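You operate a simulated robot arm through the tools that you are given. There is no shell and no other tool. Be economical: measure what you need, move in short steps, check, and stop when the job is done.

You run a simulated two-armed robot. Do the job below in one go: nothing can be reset, and whatever is moved stays where it is left.

JOB
Stop the conveyor and lift the blue crate with its bag over to the crate stand's side shelf.
Fine: black stop button first; draw the crate carriage back before you lift; speed knob to 1, tension knob well into the amber band.

Only the result counts: the job must be done as asked and must still hold three seconds after the hand-in. Knocking over, shifting, dropping, spilling or breaking anything else fails it.

ROBOT AND FRAMES
Two 7-joint arms with two-finger parallel grippers on one trunk, on a base that drives. Base frame: it is fixed to the floor where the robot stands at the start and does not move with it; the origin is under the middle of the robot, x ahead of it, y to its left, z up. Readings come in mm, rad, newtons and seconds.
The left shoulder is at the start at [70, 133, 1301], the right one opposite. Places, roughly: belt tension knob [-900, -300, 1000]; conveyor belt [-1700, -600, 800]; conveyor emergency stop button [300, -200, 1100]; conveyor speed knob [300, -200, 1200]; conveyor stop button [300, -200, 1200]; crate carriage [-500, -600, 500]; side shelf of the crate stand [100, -900, 500]. Payload 1.57 kg a hand.
The TCP of each hand is the grasp point between the finger pads, 30 mm short of the fingertips. In the tool frame z runs along the fingers and y along their closing line. The gripper opens to 80 mm. The fingers are 17 mm wide and 12 mm thick; the gripper's body (40 by 82 mm) begins 80 mm behind the TCP.
Orientation is that of the tool frame in the base frame, as a unit quaternion [w, x, y, z]. With the fingers straight down and closing along the base's y, the tool's x points along the base's -x, its y along +y and its z along -z.

CONTROLS
- The arms move only by the tool drive_tool. It takes "left_plan", "right_plan" or both (then of equal length, played together; a hand with none holds still); each is a list that holds one entry, the list of rows, each a list of 7 numbers: the shift along the tool's x, y, z in units of 500 mm (1.0 is 500 mm), then the turn, a rotation vector about the tool's x, y, z in units of 180 degrees (1.0 is 180 degrees), then the opening in per cent of the stroke, from 0 (shut) to 100 (fully open). In form: [[[dx, dy, dz, wx, wy, wz, gripper], ...]]. A call has 1 to 8 rows; each row is the pose to reach, as a shift and turn from the pose commanded when the call began, along the tool's axes at that moment. A call with a number of a shift or a turn outside -1 to 1 is refused whole. Each row takes 0.2 s and may step no farther than 50 mm and 0.15 rad from the row before; otherwise, or with a gripper value out of range, the whole call is refused. A pose out of reach is approached as far as the arm can. The call stops where the force on the tool passes 40 N (or 10 N more than at its start, if that is more) or the arm is blocked; 0.2 s more then pass. The fingers move at their own pace (about 153 mm/s each) and stop on an object; they squeeze with about 22 N. The grip force told is the motor's: it shows also when the fingers shut on nothing. Time passes only in rows, and 0.2 s behind the last, so rows that repeat a pose let the fingers close. The reply holds the time, the measured pose of the TCP, the force on the tool along the base axes, the opening and the grip force, in the units named above and with some noise, with the torque about the TCP (base axes, N m) and any sound that the robot's microphone picked up.
- Cameras (640 x 400 px; columns grow to the right, rows downward): "scene" is now at [82.9, -79.7, 1525.7]; the picture's right is [-0.93, -0.38, 0.00], its down [-0.23, 0.57, -0.79] and it looks along [0.30, -0.73, -0.62] (base axes); focal length 214 px, centre (320, 200). "left" rides on the left gripper at [72, 7, -122] in its tool frame; the picture's right is [-0.09, 1.00, 0.00], its down [-0.84, -0.08, -0.54] and it looks along [-0.54, -0.05, 0.84] (tool axes); focal length 238 px, centre (320, 200). "right" rides on the right gripper at [72, -7, -122] in its tool frame; the picture's right is [0.09, 1.00, 0.00], its down [-0.84, 0.08, -0.54] and it looks along [-0.54, 0.05, 0.84] (tool axes); focal length 238 px, centre (320, 200). There is no depth. A picture from a camera that has moved, and an enlarged one, comes with that camera's place and axes in the base frame and with its lens.
- capture(camera): a new picture of that camera. It takes no simulated time.
- lift_body(by): slides the trunk up (or, below 0, down) by that many mm; the arms and the scene camera ride with it, the base frame stays. It gives what a move gives, with no picture.
- roll_base(legs): drives the robot by 1 to 6 legs, each [ahead, left, turn to the left] in mm, mm and rad, along the robot's own axes; the way and the turn of a leg run together, so that a leg with both is an arc; at most 1500 mm and 3.142 rad a leg. The arms and the cameras ride along, it lands a little off, and it stops where it bumps. It gives what a move gives.
- head_to(pan, tilt): turns the head with the scene camera to pan (to the left, within 1.501 rad either way) and tilt (down, from -0.506 to 1.204), counted from straight ahead of the robot. It gives what a move gives.
- enlarge(camera, box): a new picture of the part [left, top, right, bottom] of that camera's present view, enlarged. It takes no simulated time.
- close_job(): hands the job in; it is judged then, once.

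Work in short steps. Places have to be worked out from the pictures, the camera data and where the tool is seen: move nearer, look again, correct. Check each grasp and each placing, and mend what went wrong. You have 120 turns and 92 pictures in all, those below and enlarged ones among them. Open the grippers and draw the arms clear of the work before you hand the job in, unless the task says otherwise; then end with one line.

The tools are called as name(argument=value, ...) on one line, values as JSON. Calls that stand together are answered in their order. drive_tool: Moves the arms, as the interface text tells. Its arguments: {"type":"object","properties":{"left_plan":{"type":"array"},"right_plan":{"type":"array"}},"required":[]} The other tools are called the same way: lift_body (by) slides the trunk up or down; roll_base (legs) drives the base; head_to (pan, tilt) turns the head that bears the scene camera; capture (camera) takes a picture; enlarge (camera, box) takes an enlarged picture of a part of a camera's view; close_job () hands the job in.

At the start:

```text
time: 0.0
left_eef_pos: [386.4, -46.8, 1334.3]
left_orientation: [0.001, 0.0, 1.0, 0.0]
left_wrist_force: [0.1, 0.2, 0.6]
left_torque: [0.0, 0.0, -0.01]
left_grip_width: 79.9
left_gripper_force: 0.0
right_eef_pos: [340.2, -416.9, 1393.4]
right_orientation: [0.001, -0.001, 1.0, 0.0]
right_wrist_force: [-0.9, -0.3, -1.3]
right_torque: [0.03, -0.03, -0.02]
right_grip_width: 79.8
right_gripper_force: 0.1
trunk travel left (down, up): [-875.0, 65.0]
robot x, y, heading: [-2.1, -0.6, 0.001]
head pan, tilt: [-1.182, 0.663]
```

scene: 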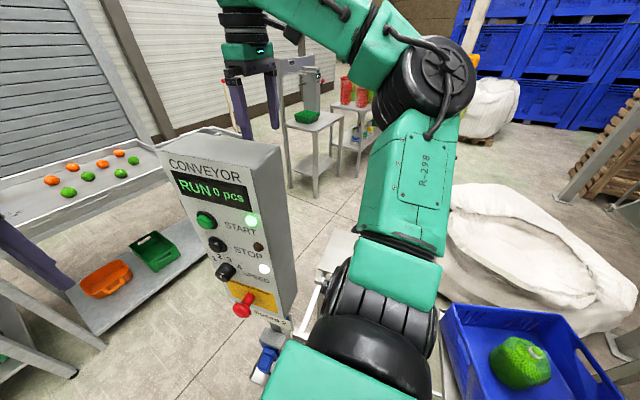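
right: 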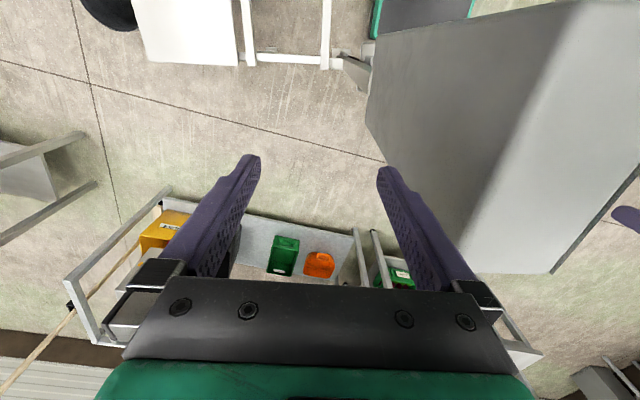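
left: 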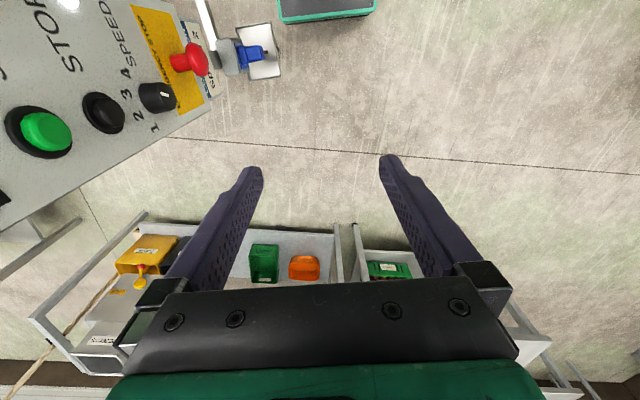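

The panel with STOP, speed knob and red emergency button is in front-right of the robot. I enlarge it to see it in detail.

enlarge(camera="scene", box=[140, 130, 320, 340])

enlarge(camera="left", box=[0, 0, 300, 200])

```text
1.90 times, centred on (230, 235) of scene
camera zoom: at [82.9, -79.7, 1525.7], right [-0.93, -0.38, 0.0], down [-0.23, 0.57, -0.79], along [0.3, -0.73, -0.62], focal length 408 px, centre (491, 133)
```

zoom: 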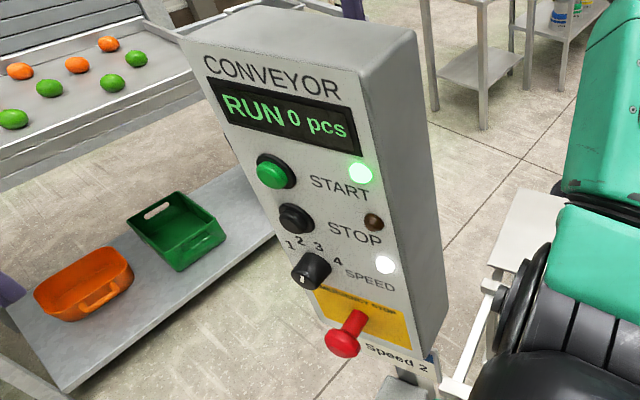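

```text
2.00 times, centred on (150, 100) of left
camera zoom: at [315.3, -40.5, 1457.2], right [0.09, 1.0, 0.0], down [0.84, -0.08, 0.54], along [0.54, -0.05, -0.84], focal length 477 px, centre (660, 400)
```

zoom: 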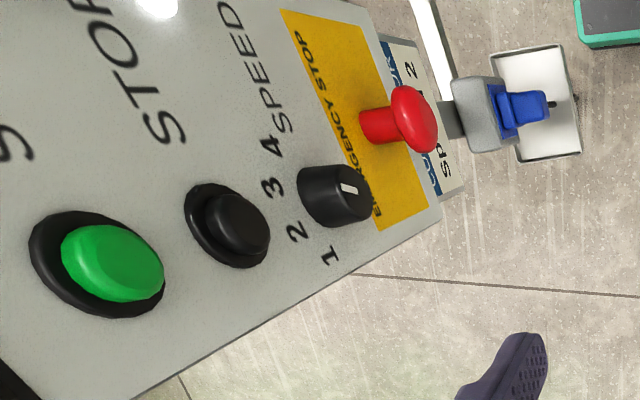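

From the two views I triangulate stop button ≈ [348,-243,1229], knob ≈ [348,-236,1157], e-stop ≈ [315,-213,1070]; the panel faces about +y. I turn the left hand to point along -y, with the gripper shut.

drive_tool(left_plan=[[[0, 0.0, 0, 0.047, 0, 0, 0], [0, 0.02, 0, 0.094, 0, 0, 0], [0, 0.04, 0, 0.141, 0, 0, 0], [0, 0.06, 0, 0.188, 0, 0, 0], [0, 0.08, 0, 0.235, 0, 0, 0], [0, 0.08, 0, 0.282, 0, 0, 0], [0, 0.08, 0, 0.329, 0, 0, 0], [0, 0.08, 0, 0.376, 0, 0, 0]]])

```text
time: 1.8
left_eef_pos: [387.3, -6.7, 1335.1]
left_orientation: [0.001, 0.001, 0.83, -0.558]
left_wrist_force: [-0.1, -0.2, 0.0]
left_torque: [-0.02, 0.03, 0.0]
left_grip_width: 0.0
left_gripper_force: 21.4
right_eef_pos: [340.5, -417.6, 1393.8]
right_orientation: [0.001, 0.0, 1.0, -0.003]
right_wrist_force: [0.3, 0.3, 0.5]
right_torque: [0.02, 0.0, 0.0]
right_grip_width: 80.0
right_gripper_force: 0.1
trunk travel left (down, up): [-875.0, 65.0]
robot x, y, heading: [-0.6, -1.9, 0.001]
head pan, tilt: [-1.182, 0.663]
```

Rotation works. I finish it to point straight at the panel and move to about [348,-130,1229], in front of the stop button.

drive_tool(left_plan=[[[0.013, 0.017, 0.05, 0.03, 0, 0, 0], [0.026, 0.034, 0.1, 0.06, 0, 0, 0], [0.039, 0.051, 0.15, 0.09, 0, 0, 0], [0.052, 0.068, 0.2, 0.124, 0, 0, 0], [0.065, 0.085, 0.25, 0.124, 0, 0, 0], [0.078, 0.103, 0.308, 0.124, 0, 0, 0]]])

capture(camera="left")

capture(camera="scene")

```text
time: 3.2
left_eef_pos: [347.5, -130.9, 1228.9]
left_orientation: [-0.001, 0.0, 0.707, -0.707]
left_wrist_force: [0.1, -0.5, -0.1]
left_torque: [0.04, 0.03, 0.02]
left_grip_width: 0.0
left_gripper_force: 20.7
right_eef_pos: [342.0, -418.6, 1393.4]
right_orientation: [0.0, 0.0, 1.0, -0.001]
right_wrist_force: [0.0, -0.1, -0.2]
right_torque: [-0.02, -0.04, 0.0]
right_grip_width: 79.9
right_gripper_force: 0.2
trunk travel left (down, up): [-875.0, 65.0]
robot x, y, heading: [-1.7, -0.6, -0.006]
head pan, tilt: [-1.182, 0.663]
```

```text
86 pictures are left
camera left: at [276.2, -9.3, 1222.9], right [0.09, 0.0, -1.0], down [0.84, 0.54, 0.08], along [0.54, -0.84, 0.05], focal length 238 px, centre (320, 200)
```

left: 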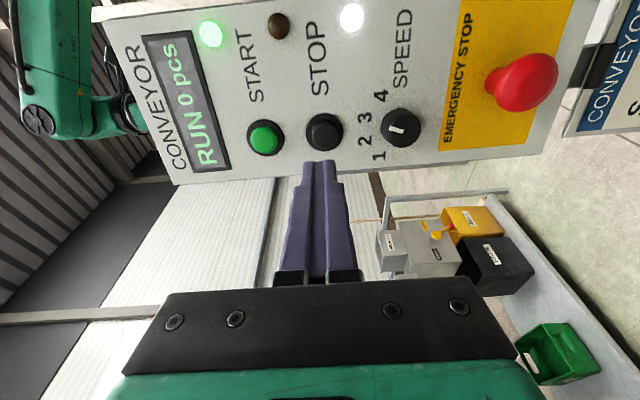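

```text
85 pictures are left
camera scene: at [83.0, -80.9, 1525.7], right [-0.93, -0.38, 0.0], down [-0.23, 0.57, -0.79], along [0.3, -0.73, -0.62], focal length 214 px, centre (320, 200)
```

scene: 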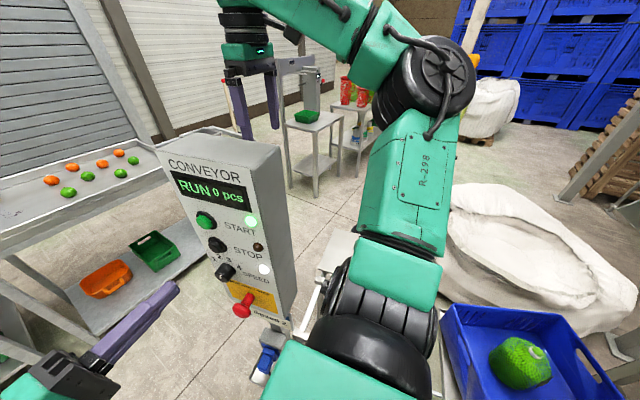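

The hand is aligned with STOP in the picture. I advance to near contact then press in small rows and come back.

drive_tool(left_plan=[[[0, 0.003, 0.08, 0, 0, 0, 0], [0, 0.003, 0.15, 0, 0, 0, 0], [0, 0.003, 0.162, 0, 0, 0, 0], [0, 0.003, 0.17, 0, 0, 0, 0], [0, 0.003, 0.178, 0, 0, 0, 0], [0, 0.003, 0.186, 0, 0, 0, 0], [0, 0.003, 0.194, 0, 0, 0, 0]]])

enlarge(camera="scene", box=[140, 130, 320, 340])

```text
time: 5.0
left_eef_pos: [348.0, -212.6, 1227.5]
left_orientation: [-0.004, 0.003, -0.706, 0.708]
left_wrist_force: [-2.9, 32.6, -2.1]
left_torque: [0.07, 0.33, 0.22]
left_grip_width: 0.1
left_gripper_force: 21.2
right_eef_pos: [338.6, -404.1, 1398.2]
right_orientation: [0.002, -0.002, 1.0, -0.006]
right_wrist_force: [-0.4, 0.5, 0.0]
right_torque: [0.01, 0.01, 0.04]
right_grip_width: 80.2
right_gripper_force: 0.0
trunk travel left (down, up): [-875.0, 65.0]
robot x, y, heading: [2.4, -1.2, 0.002]
head pan, tilt: [-1.182, 0.663]
heard: click
stopped in row 7 (left hand): the force on the tool passed its limit at 42 N (the readings are from after the stop); the commanded pose is now the measured one
```

```text
1.90 times, centred on (230, 235) of scene
camera zoom: at [80.0, -64.8, 1526.8], right [-0.92, -0.38, 0.0], down [-0.23, 0.56, -0.79], along [0.3, -0.73, -0.61], focal length 408 px, centre (491, 133)
```

zoom: 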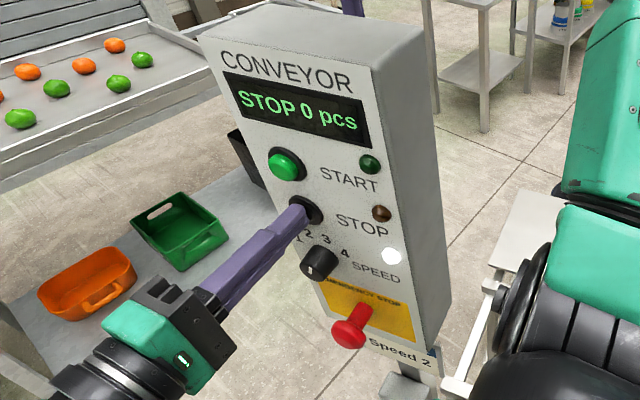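

The display reads STOP. I back off and look closely at the speed knob.

drive_tool(left_plan=[[[0, 0, -0.06, 0, 0, 0, 0], [0, 0, -0.12, 0, 0, 0, 30], [0, 0.07, -0.15, 0, 0, 0, 60], [0, 0.14, -0.15, 0, 0, 0, 60]]])

enlarge(camera="left", box=[180, 50, 460, 225])

enlarge(camera="scene", box=[180, 200, 290, 320])

```text
time: 6.0
left_eef_pos: [348.0, -153.8, 1154.7]
left_orientation: [0.001, 0.0, 0.71, -0.704]
left_wrist_force: [-0.7, 0.0, 0.0]
left_torque: [-0.04, -0.03, 0.04]
left_grip_width: 47.8
left_gripper_force: 0.0
right_eef_pos: [341.9, -420.5, 1393.1]
right_orientation: [0.0, -0.001, 1.0, 0.0]
right_wrist_force: [0.2, -0.7, 0.6]
right_torque: [0.08, -0.01, 0.03]
right_grip_width: 79.8
right_gripper_force: 0.0
trunk travel left (down, up): [-875.0, 65.0]
robot x, y, heading: [-2.0, 2.4, 0.001]
head pan, tilt: [-1.182, 0.663]
```

```text
2.29 times, centred on (320, 138) of left
camera zoom: at [277.7, -31.1, 1150.2], right [0.09, 0.01, -1.0], down [0.84, 0.54, 0.08], along [0.54, -0.84, 0.04], focal length 545 px, centre (320, 343)
```

zoom: 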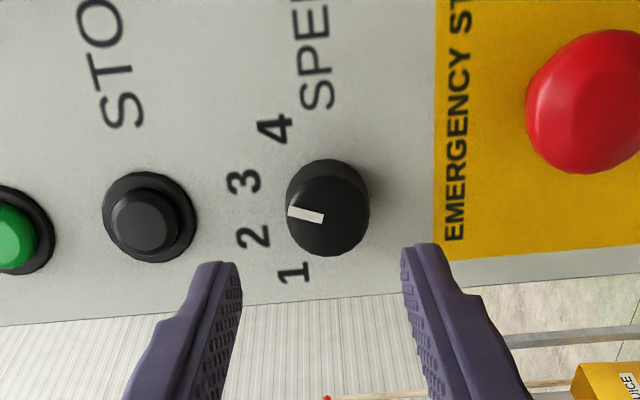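

```text
3.33 times, centred on (235, 260) of scene
camera zoom: at [83.6, -82.5, 1525.5], right [-0.93, -0.38, 0.0], down [-0.23, 0.57, -0.79], along [0.3, -0.73, -0.62], focal length 715 px, centre (603, 0)
```

zoom: 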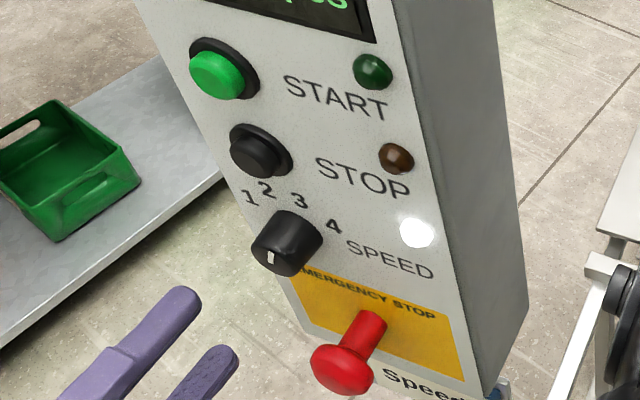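

The labels project onto the panel symmetrically about x≈352, z≈1151 (1 at 60° left, spacing 40°), and the pointer seems to be at 3. I pre-rotate the hand clockwise 40° and advance around the knob.

drive_tool(left_plan=[[[-0.004, 0.003, 0, 0, 0, 0.0445, 60], [-0.008, 0.006, 0, 0, 0, 0.089, 60], [-0.008, 0.006, 0, 0, 0, 0.1335, 60], [-0.008, 0.006, 0.03, 0, 0, 0.178, 60], [-0.008, 0.006, 0.06, 0, 0, 0.222, 60], [-0.008, 0.006, 0.09, 0, 0, 0.222, 60]]])

enlarge(camera="left", box=[180, 50, 460, 225])

enlarge(camera="scene", box=[180, 200, 290, 320])

```text
time: 7.4
left_eef_pos: [351.4, -196.5, 1152.9]
left_orientation: [0.241, 0.243, 0.666, -0.663]
left_wrist_force: [-0.2, -0.1, -0.2]
left_torque: [-0.02, 0.03, 0.02]
left_grip_width: 48.0
left_gripper_force: 0.0
right_eef_pos: [340.1, -418.7, 1392.4]
right_orientation: [0.001, -0.001, 1.0, -0.001]
right_wrist_force: [0.1, 0.1, 0.0]
right_torque: [0.02, 0.0, 0.02]
right_grip_width: 79.8
right_gripper_force: 0.0
trunk travel left (down, up): [-875.0, 65.0]
robot x, y, heading: [-1.7, 2.5, 0.001]
head pan, tilt: [-1.182, 0.663]
```

```text
2.29 times, centred on (320, 138) of left
camera zoom: at [301.6, -74.0, 1102.6], right [0.71, 0.01, -0.7], down [0.59, 0.54, 0.6], along [0.38, -0.84, 0.38], focal length 545 px, centre (320, 343)
```

zoom: 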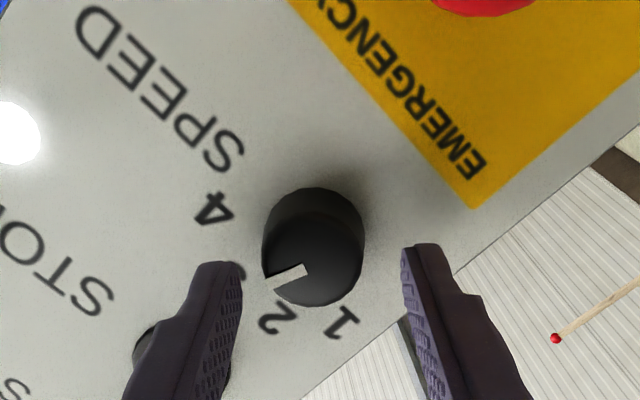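

```text
3.33 times, centred on (235, 260) of scene
camera zoom: at [83.0, -79.8, 1525.7], right [-0.93, -0.38, 0.0], down [-0.23, 0.57, -0.79], along [0.3, -0.73, -0.62], focal length 715 px, centre (603, 0)
```

zoom: 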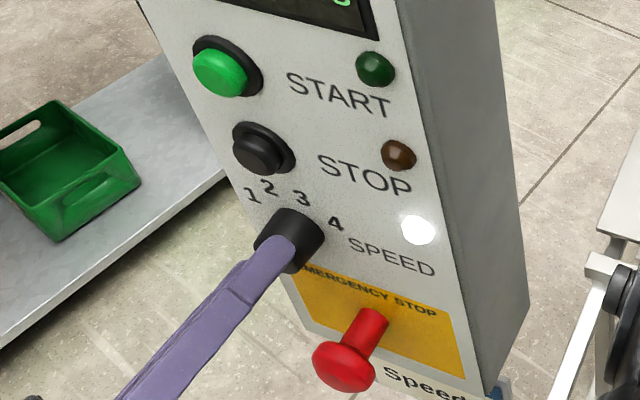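

Pointer confirmed at 3, so 80° counter-clockwise is needed. I advance 23 mm, close, and begin to turn.

drive_tool(left_plan=[[[0, 0, 0.024, 0, 0, 0, 60], [0, 0, 0.046, 0, 0, 0, 60], [0, 0, 0.046, 0, 0, 0, 0], [0, 0, 0.046, 0, 0, 0, 0]]])

enlarge(camera="left", box=[180, 50, 460, 225])

```text
time: 8.4
left_eef_pos: [351.6, -216.4, 1155.8]
left_orientation: [0.243, 0.241, 0.665, -0.664]
left_wrist_force: [-1.6, 4.0, 9.5]
left_torque: [0.87, 0.05, 0.48]
left_grip_width: 33.3
left_gripper_force: 41.1
right_eef_pos: [341.0, -414.9, 1393.7]
right_orientation: [0.0, -0.001, 1.0, -0.003]
right_wrist_force: [0.5, -0.9, 0.3]
right_torque: [-0.03, -0.01, -0.02]
right_grip_width: 79.8
right_gripper_force: 0.0
trunk travel left (down, up): [-875.0, 65.0]
robot x, y, heading: [0.5, 3.7, 0.001]
head pan, tilt: [-1.182, 0.663]
```

```text
2.29 times, centred on (320, 138) of left
camera zoom: at [301.1, -94.8, 1103.9], right [0.71, 0.0, -0.7], down [0.59, 0.54, 0.6], along [0.38, -0.84, 0.38], focal length 545 px, centre (320, 343)
```

zoom: 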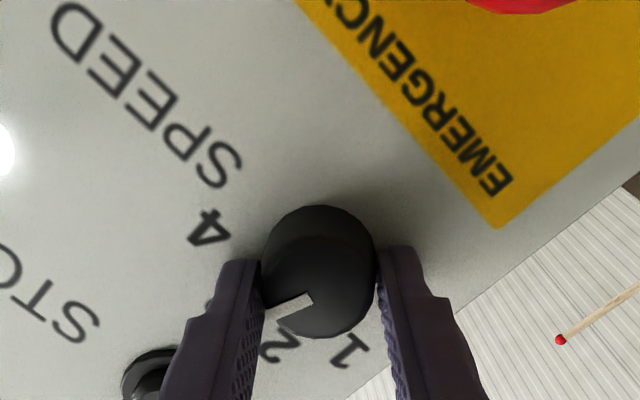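

Knob gripped at 33 mm. I turn counter-clockwise 80° in two calls; first 8 rows.

drive_tool(left_plan=[[[-0.003, -0.004, 0.046, 0, 0, -0.02, 0], [-0.003, -0.004, 0, 0, 0, -0.06, 0], [-0.003, -0.004, 0, 0, 0, -0.1, 0], [-0.003, -0.004, 0, 0, 0, -0.14, 0], [-0.003, -0.004, 0, 0, 0, -0.18, 0], [-0.003, -0.004, 0, 0, 0, -0.22, 0]]])

enlarge(camera="left", box=[180, 50, 460, 225])

```text
time: 9.0
left_eef_pos: [353.0, -218.4, 1155.8]
left_orientation: [0.2, 0.195, 0.681, -0.677]
left_wrist_force: [0.4, 26.1, 1.2]
left_torque: [0.63, 0.01, 1.32]
left_grip_width: 33.2
left_gripper_force: 40.9
right_eef_pos: [339.5, -405.5, 1396.8]
right_orientation: [0.002, -0.003, 1.0, -0.005]
right_wrist_force: [-0.7, -0.6, -0.1]
right_torque: [0.02, -0.02, 0.0]
right_grip_width: 80.1
right_gripper_force: 0.1
trunk travel left (down, up): [-875.0, 65.0]
robot x, y, heading: [-0.5, 0.0, 0.004]
head pan, tilt: [-1.182, 0.663]
stopped in row 2 (left hand): the force on the tool passed its limit at 64 N (the readings are from after the stop); the commanded pose is now the measured one
```

```text
2.29 times, centred on (320, 138) of left
camera zoom: at [295.1, -95.6, 1111.8], right [0.61, 0.01, -0.79], down [0.66, 0.55, 0.51], along [0.44, -0.84, 0.33], focal length 545 px, centre (320, 343)
```

zoom: 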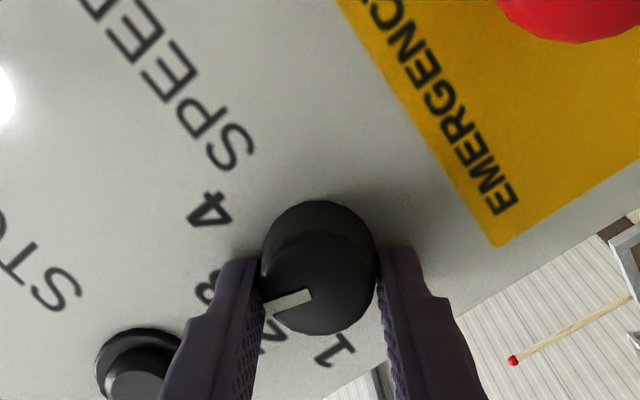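

A slip in my row 1 pushed into the panel (no harm, stopped); the hand turned 7° with the knob. I continue the turn without pushing.

drive_tool(left_plan=[[[0, 0, -0.006, 0, 0, -0.02, 0], [0, 0, -0.006, 0, 0, -0.06, 0], [0, 0, -0.006, 0, 0, -0.1, 0], [0, 0, -0.006, 0, 0, -0.14, 0], [0, 0, -0.006, 0, 0, -0.18, 0], [0, 0, -0.006, 0, 0, -0.22, 0], [0, 0, -0.006, 0, 0, -0.26, 0], [0, 0, -0.006, 0, 0, -0.3, 0]]])

enlarge(camera="left", box=[180, 50, 460, 225])

```text
time: 10.8
left_eef_pos: [352.2, -216.8, 1151.7]
left_orientation: [-0.137, -0.136, 0.697, -0.691]
left_wrist_force: [-6.3, 23.8, -29.6]
left_torque: [-0.94, -0.6, 0.06]
left_grip_width: 32.5
left_gripper_force: 41.0
right_eef_pos: [342.7, -408.4, 1393.8]
right_orientation: [0.0, -0.002, 1.0, -0.003]
right_wrist_force: [-0.3, 0.4, 0.6]
right_torque: [-0.02, -0.01, -0.03]
right_grip_width: 80.0
right_gripper_force: 0.1
trunk travel left (down, up): [-875.0, 65.0]
robot x, y, heading: [1.1, -0.8, 0.004]
head pan, tilt: [-1.182, 0.663]
```

```text
2.29 times, centred on (320, 138) of left
camera zoom: at [283.4, -95.1, 1173.4], right [-0.29, 0.01, -0.96], down [0.8, 0.54, -0.24], along [0.52, -0.84, -0.17], focal length 545 px, centre (320, 343)
```

zoom: 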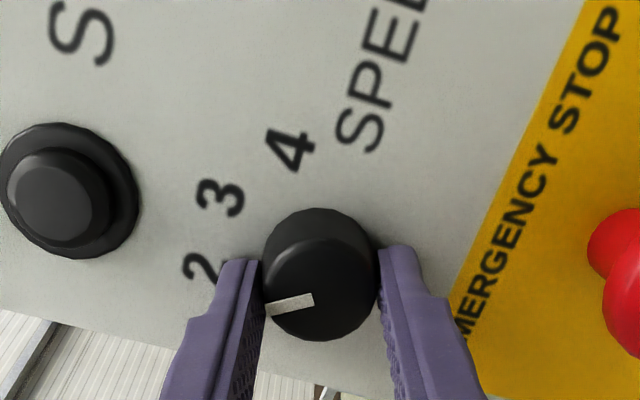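

Turned 62° so far, pointer between 2 and 1. About 18° more, easing the side force.

drive_tool(left_plan=[[[-0.002, 0.005, -0.004, 0, 0, -0.02, 0], [-0.002, 0.005, -0.006, 0, 0, -0.05, 0], [-0.002, 0.005, -0.006, 0, 0, -0.08, 0], [-0.002, 0.005, -0.006, 0, 0, -0.105, 0]]])

enlarge(camera="left", box=[180, 50, 460, 225])

```text
time: 11.8
left_eef_pos: [348.1, -216.4, 1152.1]
left_orientation: [-0.248, -0.247, 0.665, -0.659]
left_wrist_force: [-12.7, 15.1, -25.4]
left_torque: [-0.87, -0.15, 0.18]
left_grip_width: 32.9
left_gripper_force: 41.2
right_eef_pos: [339.3, -411.8, 1394.4]
right_orientation: [0.001, -0.002, 1.0, -0.003]
right_wrist_force: [1.1, -1.1, -0.7]
right_torque: [-0.03, 0.05, 0.03]
right_grip_width: 79.9
right_gripper_force: 0.1
trunk travel left (down, up): [-875.0, 65.0]
robot x, y, heading: [1.1, 3.7, -0.003]
head pan, tilt: [-1.182, 0.663]
```

```text
2.29 times, centred on (320, 138) of left
camera zoom: at [291.7, -95.0, 1194.5], right [-0.58, 0.01, -0.81], down [0.68, 0.54, -0.49], along [0.44, -0.84, -0.32], focal length 545 px, centre (320, 343)
```

zoom: 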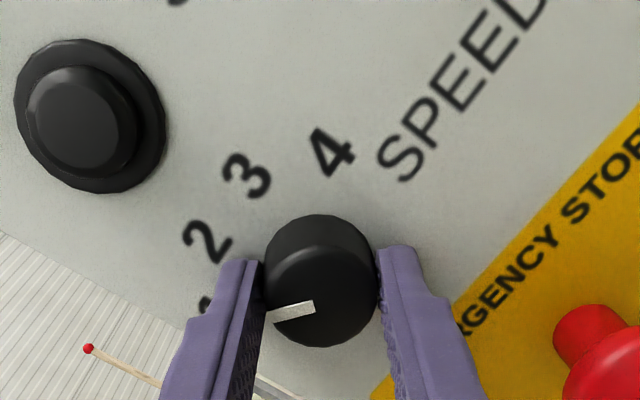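

Turned about 81°. I release, withdraw and check the pointer.

drive_tool(left_plan=[[[0, 0, 0, 0, 0, 0, 60], [0, 0, 0, 0, 0, 0, 60], [0, 0, -0.06, 0, 0, 0, 60], [0, 0, -0.12, 0, 0, 0.04, 60], [0, 0, -0.18, 0, 0, 0.08, 60], [0, 0, -0.2, 0, 0, 0.12, 60]]])

enlarge(camera="left", box=[180, 50, 460, 225])

enlarge(camera="scene", box=[160, 150, 320, 350])

```text
time: 13.2
left_eef_pos: [352.5, -121.3, 1151.4]
left_orientation: [-0.117, -0.119, 0.699, -0.695]
left_wrist_force: [0.1, 0.6, -0.2]
left_torque: [0.01, -0.01, 0.0]
left_grip_width: 47.9
left_gripper_force: 0.2
right_eef_pos: [341.5, -416.0, 1392.2]
right_orientation: [-0.001, -0.001, 1.0, 0.0]
right_wrist_force: [-0.2, -0.1, 0.0]
right_torque: [0.01, -0.01, -0.02]
right_grip_width: 80.0
right_gripper_force: 0.1
trunk travel left (down, up): [-875.0, 65.0]
robot x, y, heading: [-1.7, -1.8, 0.001]
head pan, tilt: [-1.182, 0.663]
```

```text
2.29 times, centred on (320, 138) of left
camera zoom: at [281.8, 1.3, 1170.0], right [-0.24, 0.01, -0.97], down [0.82, 0.54, -0.2], along [0.53, -0.84, -0.14], focal length 545 px, centre (320, 343)
```

zoom: 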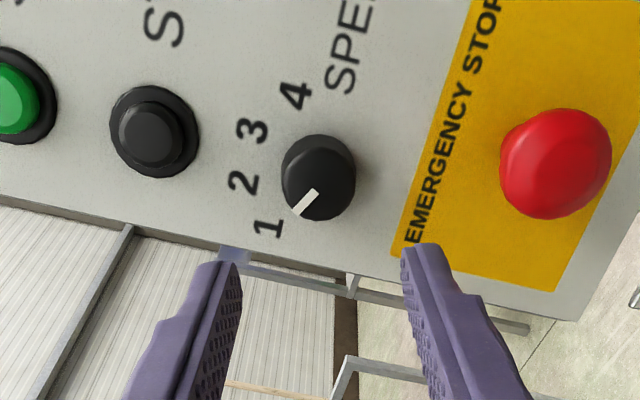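

```text
2.00 times, centred on (240, 250) of scene
camera zoom: at [83.3, -78.8, 1525.7], right [-0.92, -0.38, 0.0], down [-0.23, 0.57, -0.79], along [0.3, -0.73, -0.62], focal length 429 px, centre (480, 100)
```

zoom: 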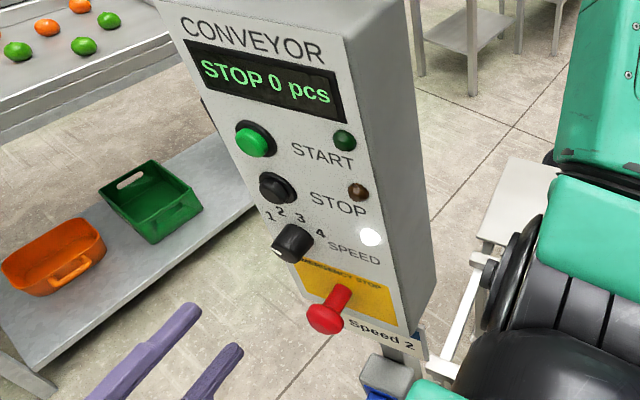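

Pointer is now at 61°, i.e. at 1. Next I survey to the right/behind for the tension knob, crate and shelf.

drive_tool(left_plan=[[[0, 0, -0.09, 0, 0, 0, 60], [0, 0, -0.18, 0, 0, 0, 60], [0, 0, -0.27, 0, 0, 0.04, 60], [0, 0, -0.36, 0, 0, 0.08, 60], [0, 0, -0.4, 0, 0, 0.11, 60]]])

head_to(pan=-1.5, tilt=0.5)

capture(camera="scene")

head_to(pan=1.5, tilt=0.5)

capture(camera="scene")

```text
time: 14.4
left_eef_pos: [351.4, 80.9, 1152.6]
left_orientation: [0.004, 0.004, 0.71, -0.704]
left_wrist_force: [-0.5, 0.8, 0.3]
left_torque: [0.06, -0.03, -0.04]
left_grip_width: 48.3
left_gripper_force: 0.0
right_eef_pos: [341.9, -415.0, 1392.5]
right_orientation: [0.0, -0.002, 1.0, -0.001]
right_wrist_force: [-0.5, 0.6, 0.7]
right_torque: [-0.02, 0.0, -0.01]
right_grip_width: 79.7
right_gripper_force: 0.1
trunk travel left (down, up): [-875.0, 65.0]
robot x, y, heading: [1.0, 2.9, 0.005]
head pan, tilt: [-1.182, 0.663]
```

```text
time: 15.2
left_eef_pos: [353.1, 78.7, 1153.0]
left_orientation: [0.004, 0.003, 0.709, -0.705]
left_wrist_force: [0.0, 0.2, -0.5]
left_torque: [-0.02, 0.0, 0.02]
left_grip_width: 47.9
left_gripper_force: 0.1
right_eef_pos: [342.3, -415.5, 1392.8]
right_orientation: [0.0, -0.002, 1.0, -0.001]
right_wrist_force: [0.6, -0.6, 0.2]
right_torque: [0.0, -0.02, -0.05]
right_grip_width: 79.9
right_gripper_force: 0.1
trunk travel left (down, up): [-875.0, 65.0]
robot x, y, heading: [-0.6, 0.9, 0.0]
head pan, tilt: [-1.499, 0.499]
```

```text
73 pictures are left
camera scene: at [56.9, -89.2, 1540.2], right [-1.0, -0.07, 0.0], down [-0.04, 0.48, -0.88], along [0.07, -0.88, -0.48], focal length 214 px, centre (320, 200)
```

scene: 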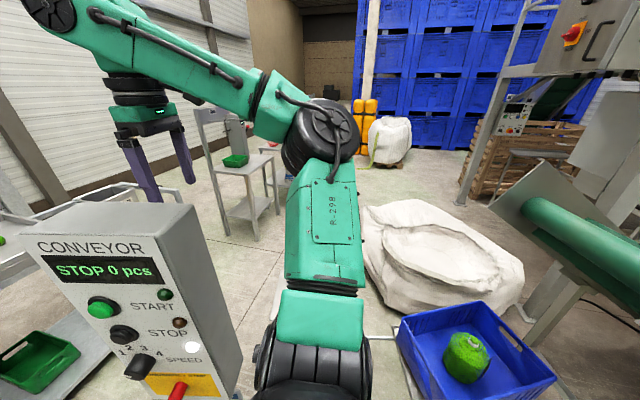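

```text
time: 17.8
left_eef_pos: [352.0, 80.0, 1153.6]
left_orientation: [0.004, 0.003, 0.709, -0.705]
left_wrist_force: [0.0, -1.0, 0.7]
left_torque: [0.01, 0.01, -0.01]
left_grip_width: 47.9
left_gripper_force: 0.1
right_eef_pos: [341.7, -416.5, 1393.0]
right_orientation: [0.0, -0.002, 1.0, -0.001]
right_wrist_force: [0.1, 0.2, 0.0]
right_torque: [-0.03, 0.02, 0.03]
right_grip_width: 80.0
right_gripper_force: 0.1
trunk travel left (down, up): [-875.0, 65.0]
robot x, y, heading: [-0.6, 1.9, -0.001]
head pan, tilt: [1.499, 0.499]
```

```text
72 pictures are left
camera scene: at [56.4, 92.5, 1540.3], right [1.0, -0.07, 0.0], down [-0.03, -0.48, -0.88], along [0.06, 0.88, -0.48], focal length 214 px, centre (320, 200)
```

scene: 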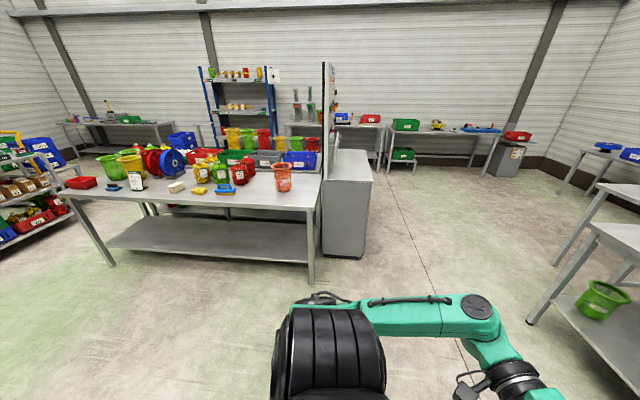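

Left side is free. I back the robot off from the panel, move left, then turn to face -y.

roll_base(legs=[[-300, 0, 0], [0, 350, 0]])

head_to(pan=-1.3, tilt=0.5)

roll_base(legs=[[0, 0, -1.571]])

head_to(pan=-0.5, tilt=0.5)

capture(camera="scene")

```text
time: 21.7
left_eef_pos: [52.7, 427.1, 1153.2]
left_orientation: [0.003, 0.004, 0.71, -0.704]
left_wrist_force: [0.8, -0.1, 0.7]
left_torque: [0.0, -0.01, -0.02]
left_grip_width: 48.0
left_gripper_force: 0.1
right_eef_pos: [41.7, -69.2, 1392.1]
right_orientation: [0.0, -0.001, 1.0, 0.0]
right_wrist_force: [1.3, 0.5, -0.5]
right_torque: [0.03, 0.03, -0.02]
right_grip_width: 80.0
right_gripper_force: 0.0
trunk travel left (down, up): [-875.0, 65.0]
robot x, y, heading: [-299.6, 351.3, -0.004]
head pan, tilt: [1.499, 0.499]
```

```text
time: 24.1
left_eef_pos: [53.5, 428.4, 1152.4]
left_orientation: [0.003, 0.004, 0.71, -0.704]
left_wrist_force: [-0.3, -0.2, 0.2]
left_torque: [0.02, 0.0, -0.01]
left_grip_width: 47.8
left_gripper_force: 0.1
right_eef_pos: [42.1, -66.5, 1393.4]
right_orientation: [-0.001, 0.001, 1.0, -0.002]
right_wrist_force: [-0.5, 0.3, 0.2]
right_torque: [0.02, 0.01, 0.01]
right_grip_width: 79.9
right_gripper_force: 0.1
trunk travel left (down, up): [-875.0, 65.0]
robot x, y, heading: [-296.1, 350.7, 0.002]
head pan, tilt: [-1.3, 0.499]
```

```text
time: 28.4
left_eef_pos: [-223.8, -1.2, 1152.0]
left_orientation: [-0.498, 0.506, 0.497, -0.499]
left_wrist_force: [0.5, 0.8, 0.2]
left_torque: [-0.02, -0.02, 0.03]
left_grip_width: 48.0
left_gripper_force: 0.0
right_eef_pos: [-718.9, 13.1, 1392.3]
right_orientation: [0.0, 0.71, 0.704, 0.0]
right_wrist_force: [-0.2, 0.5, 0.5]
right_torque: [0.01, 0.03, 0.01]
right_grip_width: 79.8
right_gripper_force: 0.1
trunk travel left (down, up): [-875.0, 65.0]
robot x, y, heading: [-297.6, 352.8, -1.578]
head pan, tilt: [-1.3, 0.499]
```

```text
time: 29.5
left_eef_pos: [-223.9, -2.6, 1154.5]
left_orientation: [-0.498, 0.506, 0.498, -0.498]
left_wrist_force: [0.0, 0.6, -0.1]
left_torque: [0.0, -0.02, 0.02]
left_grip_width: 48.0
left_gripper_force: 0.0
right_eef_pos: [-720.1, 12.3, 1392.2]
right_orientation: [-0.001, 0.71, 0.705, -0.001]
right_wrist_force: [-0.6, 0.5, 0.4]
right_torque: [0.01, 0.0, 0.02]
right_grip_width: 80.2
right_gripper_force: 0.0
trunk travel left (down, up): [-875.0, 65.0]
robot x, y, heading: [-300.1, 349.2, -1.574]
head pan, tilt: [-0.499, 0.499]
```

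```text
71 pictures are left
camera scene: at [-343.5, 221.9, 1540.3], right [-0.87, 0.49, 0.0], down [0.23, 0.42, -0.88], along [-0.43, -0.77, -0.48], focal length 214 px, centre (320, 200)
```

scene: 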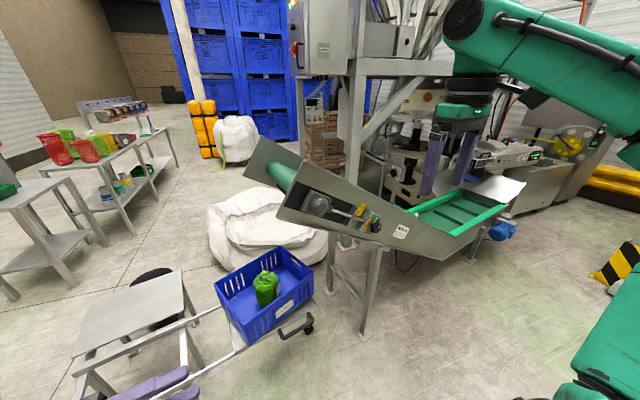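

I now see the crate stand with crate, carriage handle and side shelf, and the conveyor with its tension controls. Enlarging both.

enlarge(camera="scene", box=[60, 220, 340, 395])

enlarge(camera="scene", box=[260, 150, 420, 250])

```text
2.29 times, centred on (200, 308) of scene
camera zoom: at [-343.5, 221.9, 1540.3], right [-0.87, 0.49, 0.0], down [0.23, 0.42, -0.88], along [-0.43, -0.77, -0.48], focal length 490 px, centre (594, -46)
```

zoom: 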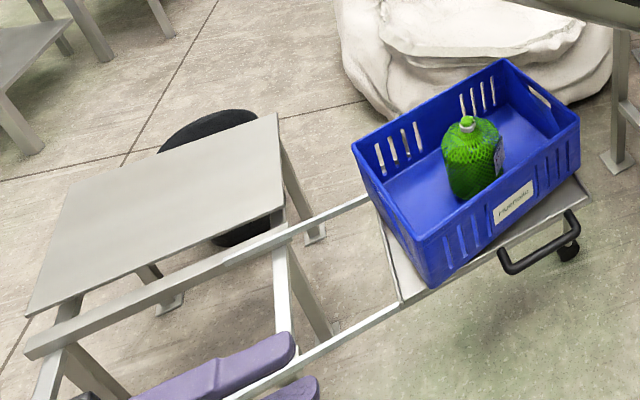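

```text
4.00 times, centred on (340, 200) of scene
camera zoom: at [-343.5, 221.9, 1540.3], right [-0.87, 0.49, 0.0], down [0.23, 0.42, -0.88], along [-0.43, -0.77, -0.48], focal length 858 px, centre (240, 200)
```

zoom: 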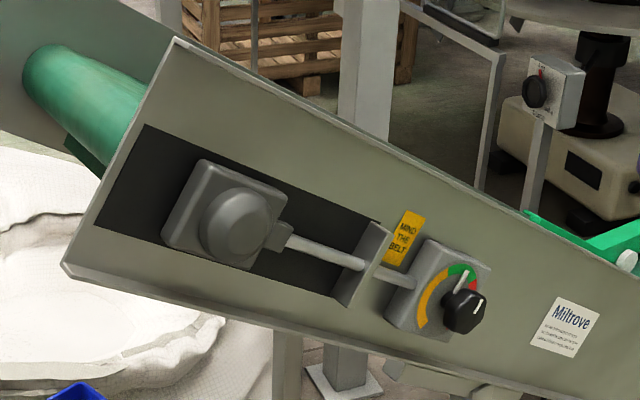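

Tension knob ≈ [-914,-315,1000], facing +y: a gauge with amber band on its left, green top, red right. I strafe so that the left hand lies in front of the knob and look.

roll_base(legs=[[0, -690, 0]])

head_to(pan=0.1, tilt=0.6)

capture(camera="scene")

capture(camera="left")

```text
time: 33.3
left_eef_pos: [-916.4, 3.8, 1153.4]
left_orientation: [-0.5, 0.507, 0.496, -0.497]
left_wrist_force: [-0.1, 0.1, 0.2]
left_torque: [-0.03, 0.04, -0.02]
left_grip_width: 48.2
left_gripper_force: 0.0
right_eef_pos: [-1411.3, 20.1, 1393.1]
right_orientation: [-0.001, 0.711, 0.704, -0.001]
right_wrist_force: [0.2, 0.7, 1.0]
right_torque: [0.02, 0.01, -0.01]
right_grip_width: 80.1
right_gripper_force: 0.0
trunk travel left (down, up): [-875.0, 65.0]
robot x, y, heading: [-991.2, 356.3, -1.579]
head pan, tilt: [-0.499, 0.499]
```

```text
time: 34.3
left_eef_pos: [-917.0, 4.5, 1152.8]
left_orientation: [-0.499, 0.507, 0.497, -0.497]
left_wrist_force: [-0.2, 0.7, 0.5]
left_torque: [0.01, -0.03, 0.01]
left_grip_width: 48.0
left_gripper_force: 0.1
right_eef_pos: [-1412.2, 19.7, 1393.4]
right_orientation: [-0.001, 0.711, 0.703, -0.001]
right_wrist_force: [0.5, 0.0, 0.5]
right_torque: [0.01, 0.03, -0.02]
right_grip_width: 80.1
right_gripper_force: 0.0
trunk travel left (down, up): [-875.0, 65.0]
robot x, y, heading: [-990.2, 359.3, -1.583]
head pan, tilt: [0.099, 0.6]
```

```text
68 pictures are left
camera scene: at [-983.0, 219.6, 1531.2], right [-1.0, -0.09, 0.0], down [-0.05, 0.56, -0.83], along [0.07, -0.82, -0.56], focal length 214 px, centre (320, 200)
```

scene: 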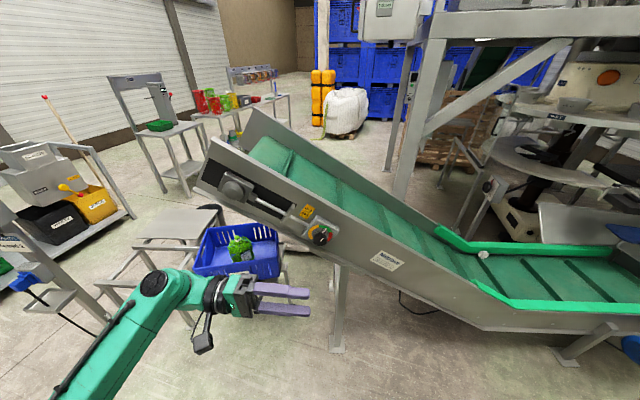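

```text
67 pictures are left
camera left: at [-793.2, 74.7, 1146.8], right [0.01, -0.1, -0.99], down [0.53, -0.84, 0.09], along [-0.85, -0.53, 0.05], focal length 238 px, centre (320, 200)
```

left: 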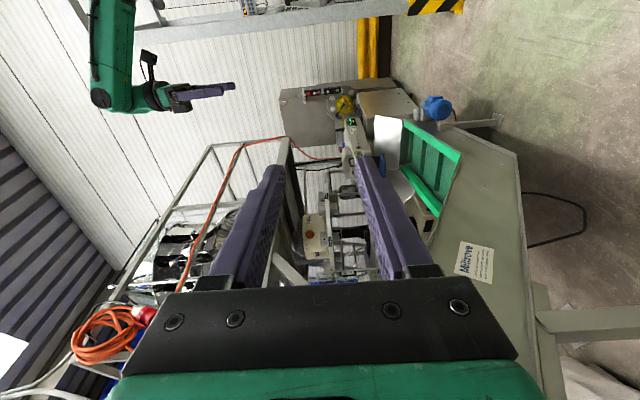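

The hand rode with the base and now points along -x, so I turn it 90° toward -y while moving it forward and down.

drive_tool(left_plan=[[[-0.02, 0.02, 0, 0, -0.0455, 0, 60], [-0.04, 0.04, 0, 0, -0.091, 0, 60], [-0.06, 0.06, 0, 0, -0.1365, 0, 60], [-0.08, 0.08, 0, 0, -0.182, 0, 60], [-0.1, 0.1, 0, 0, -0.2275, 0, 60], [-0.12, 0.12, 0, 0, -0.273, 0, 60], [-0.14, 0.14, 0, 0, -0.3185, 0, 60], [-0.16, 0.16, 0, 0, -0.364, 0, 60]]])

enlarge(camera="scene", box=[190, 130, 430, 280])

```text
time: 36.1
left_eef_pos: [-918.3, -75.6, 1073.1]
left_orientation: [0.15, -0.157, -0.686, 0.694]
left_wrist_force: [-0.4, 0.1, -0.1]
left_torque: [0.0, 0.0, 0.04]
left_grip_width: 48.1
left_gripper_force: 0.2
right_eef_pos: [-1413.6, 21.2, 1392.6]
right_orientation: [0.001, 0.711, 0.704, 0.0]
right_wrist_force: [-0.6, -0.3, -0.1]
right_torque: [-0.01, -0.01, 0.02]
right_grip_width: 80.1
right_gripper_force: 0.1
trunk travel left (down, up): [-875.0, 65.0]
robot x, y, heading: [-989.5, 359.0, -1.576]
head pan, tilt: [0.099, 0.6]
```

```text
2.67 times, centred on (310, 205) of scene
camera zoom: at [-985.3, 219.8, 1531.3], right [-1.0, -0.09, 0.0], down [-0.05, 0.56, -0.83], along [0.07, -0.82, -0.56], focal length 572 px, centre (347, 187)
```

zoom: 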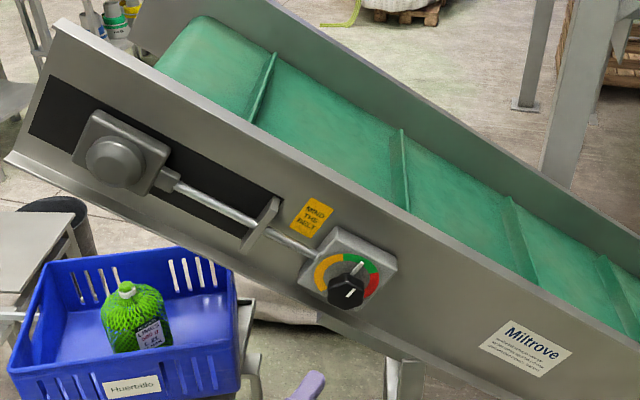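

Knob triangulates to about [-937,-336,981]. I finish the hand's turn and bring it in front of the knob for a close look.

drive_tool(left_plan=[[[-0.015, 0.046, 0.056, 0, -0.034, 0, 60], [-0.03, 0.092, 0.112, 0, -0.068, 0, 60], [-0.045, 0.138, 0.168, 0, -0.102, 0, 60], [-0.06, 0.184, 0.223, 0, -0.136, 0, 60]]])

capture(camera="left")

```text
time: 37.0
left_eef_pos: [-900.9, -152.8, 976.8]
left_orientation: [0.005, 0.128, 0.706, -0.697]
left_wrist_force: [-0.1, 0.5, -1.0]
left_torque: [0.0, 0.0, 0.02]
left_grip_width: 48.1
left_gripper_force: 0.0
right_eef_pos: [-1410.5, 20.5, 1393.5]
right_orientation: [-0.002, 0.711, 0.703, -0.001]
right_wrist_force: [0.4, 0.0, -0.1]
right_torque: [-0.03, 0.02, -0.01]
right_grip_width: 79.9
right_gripper_force: 0.0
trunk travel left (down, up): [-875.0, 65.0]
robot x, y, heading: [-989.3, 360.4, -1.578]
head pan, tilt: [0.099, 0.6]
stopped in row 4 (left hand): the arm was blocked; the commanded pose is now the measured one
```

```text
65 pictures are left
camera left: at [-947.4, -20.8, 959.5], right [0.28, -0.02, -0.96], down [0.89, 0.39, 0.25], along [0.37, -0.92, 0.12], focal length 238 px, centre (320, 200)
```

left: 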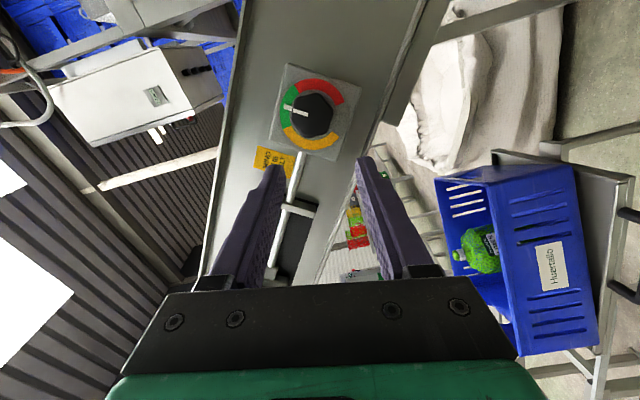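

The arm hit its reach limit. I pull the hand back, lower the trunk 150 mm and drive 150 mm nearer.

drive_tool(left_plan=[[[0, 0, -0.08, 0, 0, 0, 60], [0, 0, -0.16, 0, 0, 0, 60], [0, 0, -0.24, 0, 0, 0, 60], [0, 0, -0.32, 0, 0, 0, 60]]])

lift_body(by=-150)

roll_base(legs=[[150, 0, 0]])

capture(camera="left")

```text
time: 38.0
left_eef_pos: [-875.0, 7.3, 982.6]
left_orientation: [0.004, 0.128, 0.704, -0.698]
left_wrist_force: [-1.1, 0.9, 0.1]
left_torque: [-0.01, -0.05, 0.0]
left_grip_width: 47.9
left_gripper_force: 0.1
right_eef_pos: [-1411.3, 23.0, 1393.1]
right_orientation: [0.0, 0.712, 0.702, -0.001]
right_wrist_force: [0.6, 0.7, -0.8]
right_torque: [-0.02, 0.02, -0.01]
right_grip_width: 80.0
right_gripper_force: 0.0
trunk travel left (down, up): [-875.0, 65.0]
robot x, y, heading: [-988.4, 355.1, -1.577]
head pan, tilt: [0.099, 0.6]
```

```text
time: 39.7
left_eef_pos: [-876.4, 5.1, 832.4]
left_orientation: [0.005, 0.128, 0.706, -0.697]
left_wrist_force: [-0.4, 0.0, -0.5]
left_torque: [0.04, 0.01, 0.01]
left_grip_width: 48.1
left_gripper_force: 0.1
right_eef_pos: [-1412.0, 20.7, 1243.8]
right_orientation: [-0.001, 0.711, 0.704, 0.0]
right_wrist_force: [-1.0, -0.6, -0.3]
right_torque: [-0.02, 0.01, -0.02]
right_grip_width: 80.0
right_gripper_force: 0.1
trunk travel left (down, up): [-725.0, 215.0]
robot x, y, heading: [-989.1, 359.4, -1.58]
head pan, tilt: [0.099, 0.6]
```

```text
time: 41.1
left_eef_pos: [-877.7, -142.0, 832.1]
left_orientation: [0.005, 0.128, 0.705, -0.697]
left_wrist_force: [-0.8, -0.4, 0.0]
left_torque: [0.02, 0.01, 0.0]
left_grip_width: 47.8
left_gripper_force: 0.0
right_eef_pos: [-1413.6, -126.1, 1242.8]
right_orientation: [0.0, 0.711, 0.703, -0.002]
right_wrist_force: [-0.7, 0.3, -0.1]
right_torque: [0.0, 0.03, 0.03]
right_grip_width: 80.0
right_gripper_force: 0.0
trunk travel left (down, up): [-725.0, 215.0]
robot x, y, heading: [-991.4, 208.1, -1.58]
head pan, tilt: [0.099, 0.6]
```

```text
64 pictures are left
camera left: at [-924.0, -9.8, 815.8], right [0.28, -0.02, -0.96], down [0.89, 0.39, 0.25], along [0.37, -0.92, 0.13], focal length 238 px, centre (320, 200)
```

left: 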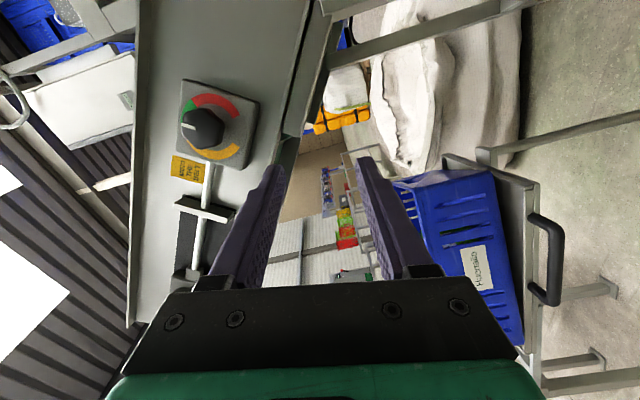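

Now I straighten the hand (yaw/roll about 10° off) and bring it to [-937,-230,981] in front of the knob.

drive_tool(left_plan=[[[0.005, -0.06, 0.03, 0, -0.011, -0.012, 60], [0.01, -0.12, 0.06, 0, -0.022, -0.024, 60], [0.015, -0.18, 0.09, 0, -0.033, -0.036, 60], [0.02, -0.24, 0.13, 0, -0.044, -0.048, 60], [0.028, -0.313, 0.16, 0, -0.055, -0.059, 60], [0.028, -0.313, 0.185, 0, -0.055, -0.059, 60]]])

enlarge(camera="left", box=[180, 50, 460, 225])

```text
time: 42.0
left_eef_pos: [-932.9, -172.1, 911.0]
left_orientation: [0.008, -0.142, -0.695, 0.705]
left_wrist_force: [0.3, -0.5, -0.6]
left_torque: [0.0, -0.01, 0.01]
left_grip_width: 48.1
left_gripper_force: 0.1
left hand out of reach, approached as far as the arm can: row 4
right_eef_pos: [-1413.9, -126.6, 1242.9]
right_orientation: [-0.001, 0.711, 0.703, -0.001]
right_wrist_force: [0.1, 0.4, -1.8]
right_torque: [-0.03, 0.01, 0.02]
right_grip_width: 80.0
right_gripper_force: 0.0
trunk travel left (down, up): [-725.0, 215.0]
robot x, y, heading: [-987.5, 207.6, -1.583]
head pan, tilt: [0.099, 0.6]
stopped in row 4 (left hand): the arm was blocked; the commanded pose is now the measured one
```

```text
2.29 times, centred on (320, 138) of left
camera zoom: at [-973.8, -38.6, 892.5], right [0.27, -0.05, -0.96], down [0.9, 0.36, 0.24], along [0.33, -0.93, 0.15], focal length 545 px, centre (320, 343)
```

zoom: 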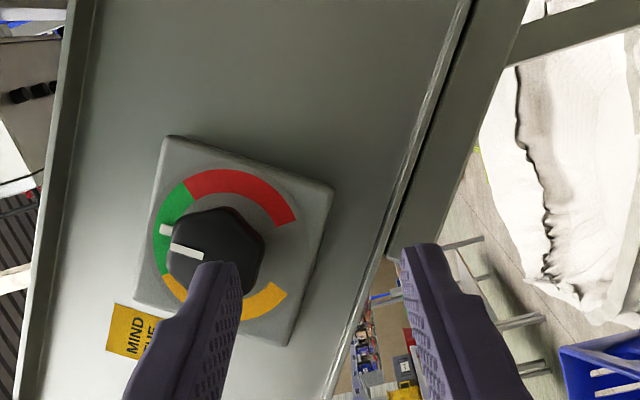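

The wrist hits a limit pointing straight ahead (it reached about 70° fine). I back off, tuck the right hand, and turn the base left so the hand needs to point only ~33° right of ahead.

drive_tool(left_plan=[[[0, 0, -0.06, 0, 0, 0, 60], [0, 0, -0.12, 0, 0, 0, 60], [0, 0, -0.18, 0, 0, 0, 60], [0, 0, -0.2, 0, 0, 0, 60]]], right_plan=[[[0.06, 0.025, 0, 0, 0, 0, 100], [0.12, 0.05, 0, 0, 0, 0, 100], [0.18, 0.075, 0, 0, 0, 0, 100], [0.24, 0.1, 0, 0, 0, 0, 100]]])

roll_base(legs=[[0, 0, 0.58], [76, -132, 0]])

head_to(pan=-0.2, tilt=0.65)

capture(camera="scene")

```text
time: 43.0
left_eef_pos: [-914.8, -73.7, 903.6]
left_orientation: [0.011, -0.138, -0.694, 0.707]
left_wrist_force: [0.2, 0.4, 0.2]
left_torque: [-0.03, -0.01, -0.05]
left_grip_width: 48.0
left_gripper_force: 0.0
left hand out of reach, approached as far as the arm can: row 3, 4
right_eef_pos: [-1359.6, -5.3, 1244.0]
right_orientation: [-0.001, 0.711, 0.703, -0.003]
right_wrist_force: [-0.1, -0.2, -0.4]
right_torque: [0.0, 0.05, 0.0]
right_grip_width: 80.2
right_gripper_force: 0.1
trunk travel left (down, up): [-725.0, 215.0]
robot x, y, heading: [-993.1, 208.1, -1.586]
head pan, tilt: [0.099, 0.6]
```

```text
time: 46.0
left_eef_pos: [-841.9, -123.1, 903.3]
left_orientation: [0.193, -0.064, 0.704, -0.68]
left_wrist_force: [0.9, -0.2, 0.1]
left_torque: [-0.01, -0.03, -0.03]
left_grip_width: 47.9
left_gripper_force: 0.1
right_eef_pos: [-1252.8, -309.1, 1242.8]
right_orientation: [-0.001, 0.481, 0.877, -0.002]
right_wrist_force: [-0.1, -0.5, 0.3]
right_torque: [-0.04, 0.01, -0.02]
right_grip_width: 79.9
right_gripper_force: 0.0
trunk travel left (down, up): [-725.0, 215.0]
robot x, y, heading: [-1061.3, 73.7, -1.001]
head pan, tilt: [0.099, 0.6]
```

```text
time: 46.8
left_eef_pos: [-843.5, -123.4, 901.8]
left_orientation: [0.194, -0.063, 0.705, -0.679]
left_wrist_force: [-0.2, 0.2, -0.1]
left_torque: [0.0, -0.04, -0.03]
left_grip_width: 47.9
left_gripper_force: 0.1
right_eef_pos: [-1253.8, -312.9, 1243.0]
right_orientation: [0.0, 0.481, 0.877, 0.001]
right_wrist_force: [0.2, -0.7, 0.4]
right_torque: [-0.01, 0.02, 0.02]
right_grip_width: 79.9
right_gripper_force: 0.2
trunk travel left (down, up): [-725.0, 215.0]
robot x, y, heading: [-1067.9, 73.6, -1.0]
head pan, tilt: [-0.201, 0.649]
```

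```text
62 pictures are left
camera scene: at [-1004.5, -49.9, 1376.9], right [-0.93, -0.36, 0.0], down [-0.22, 0.56, -0.8], along [0.29, -0.74, -0.6], focal length 214 px, centre (320, 200)
```

scene: 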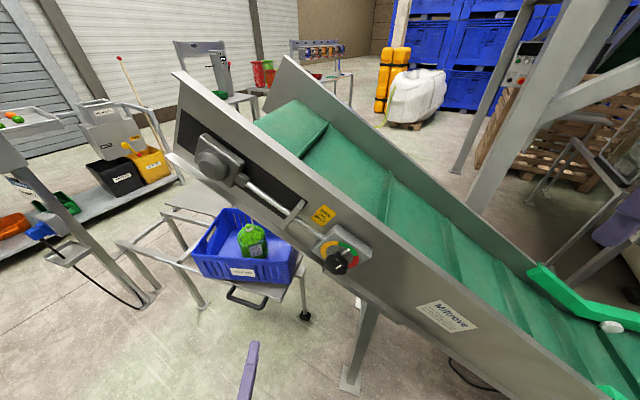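

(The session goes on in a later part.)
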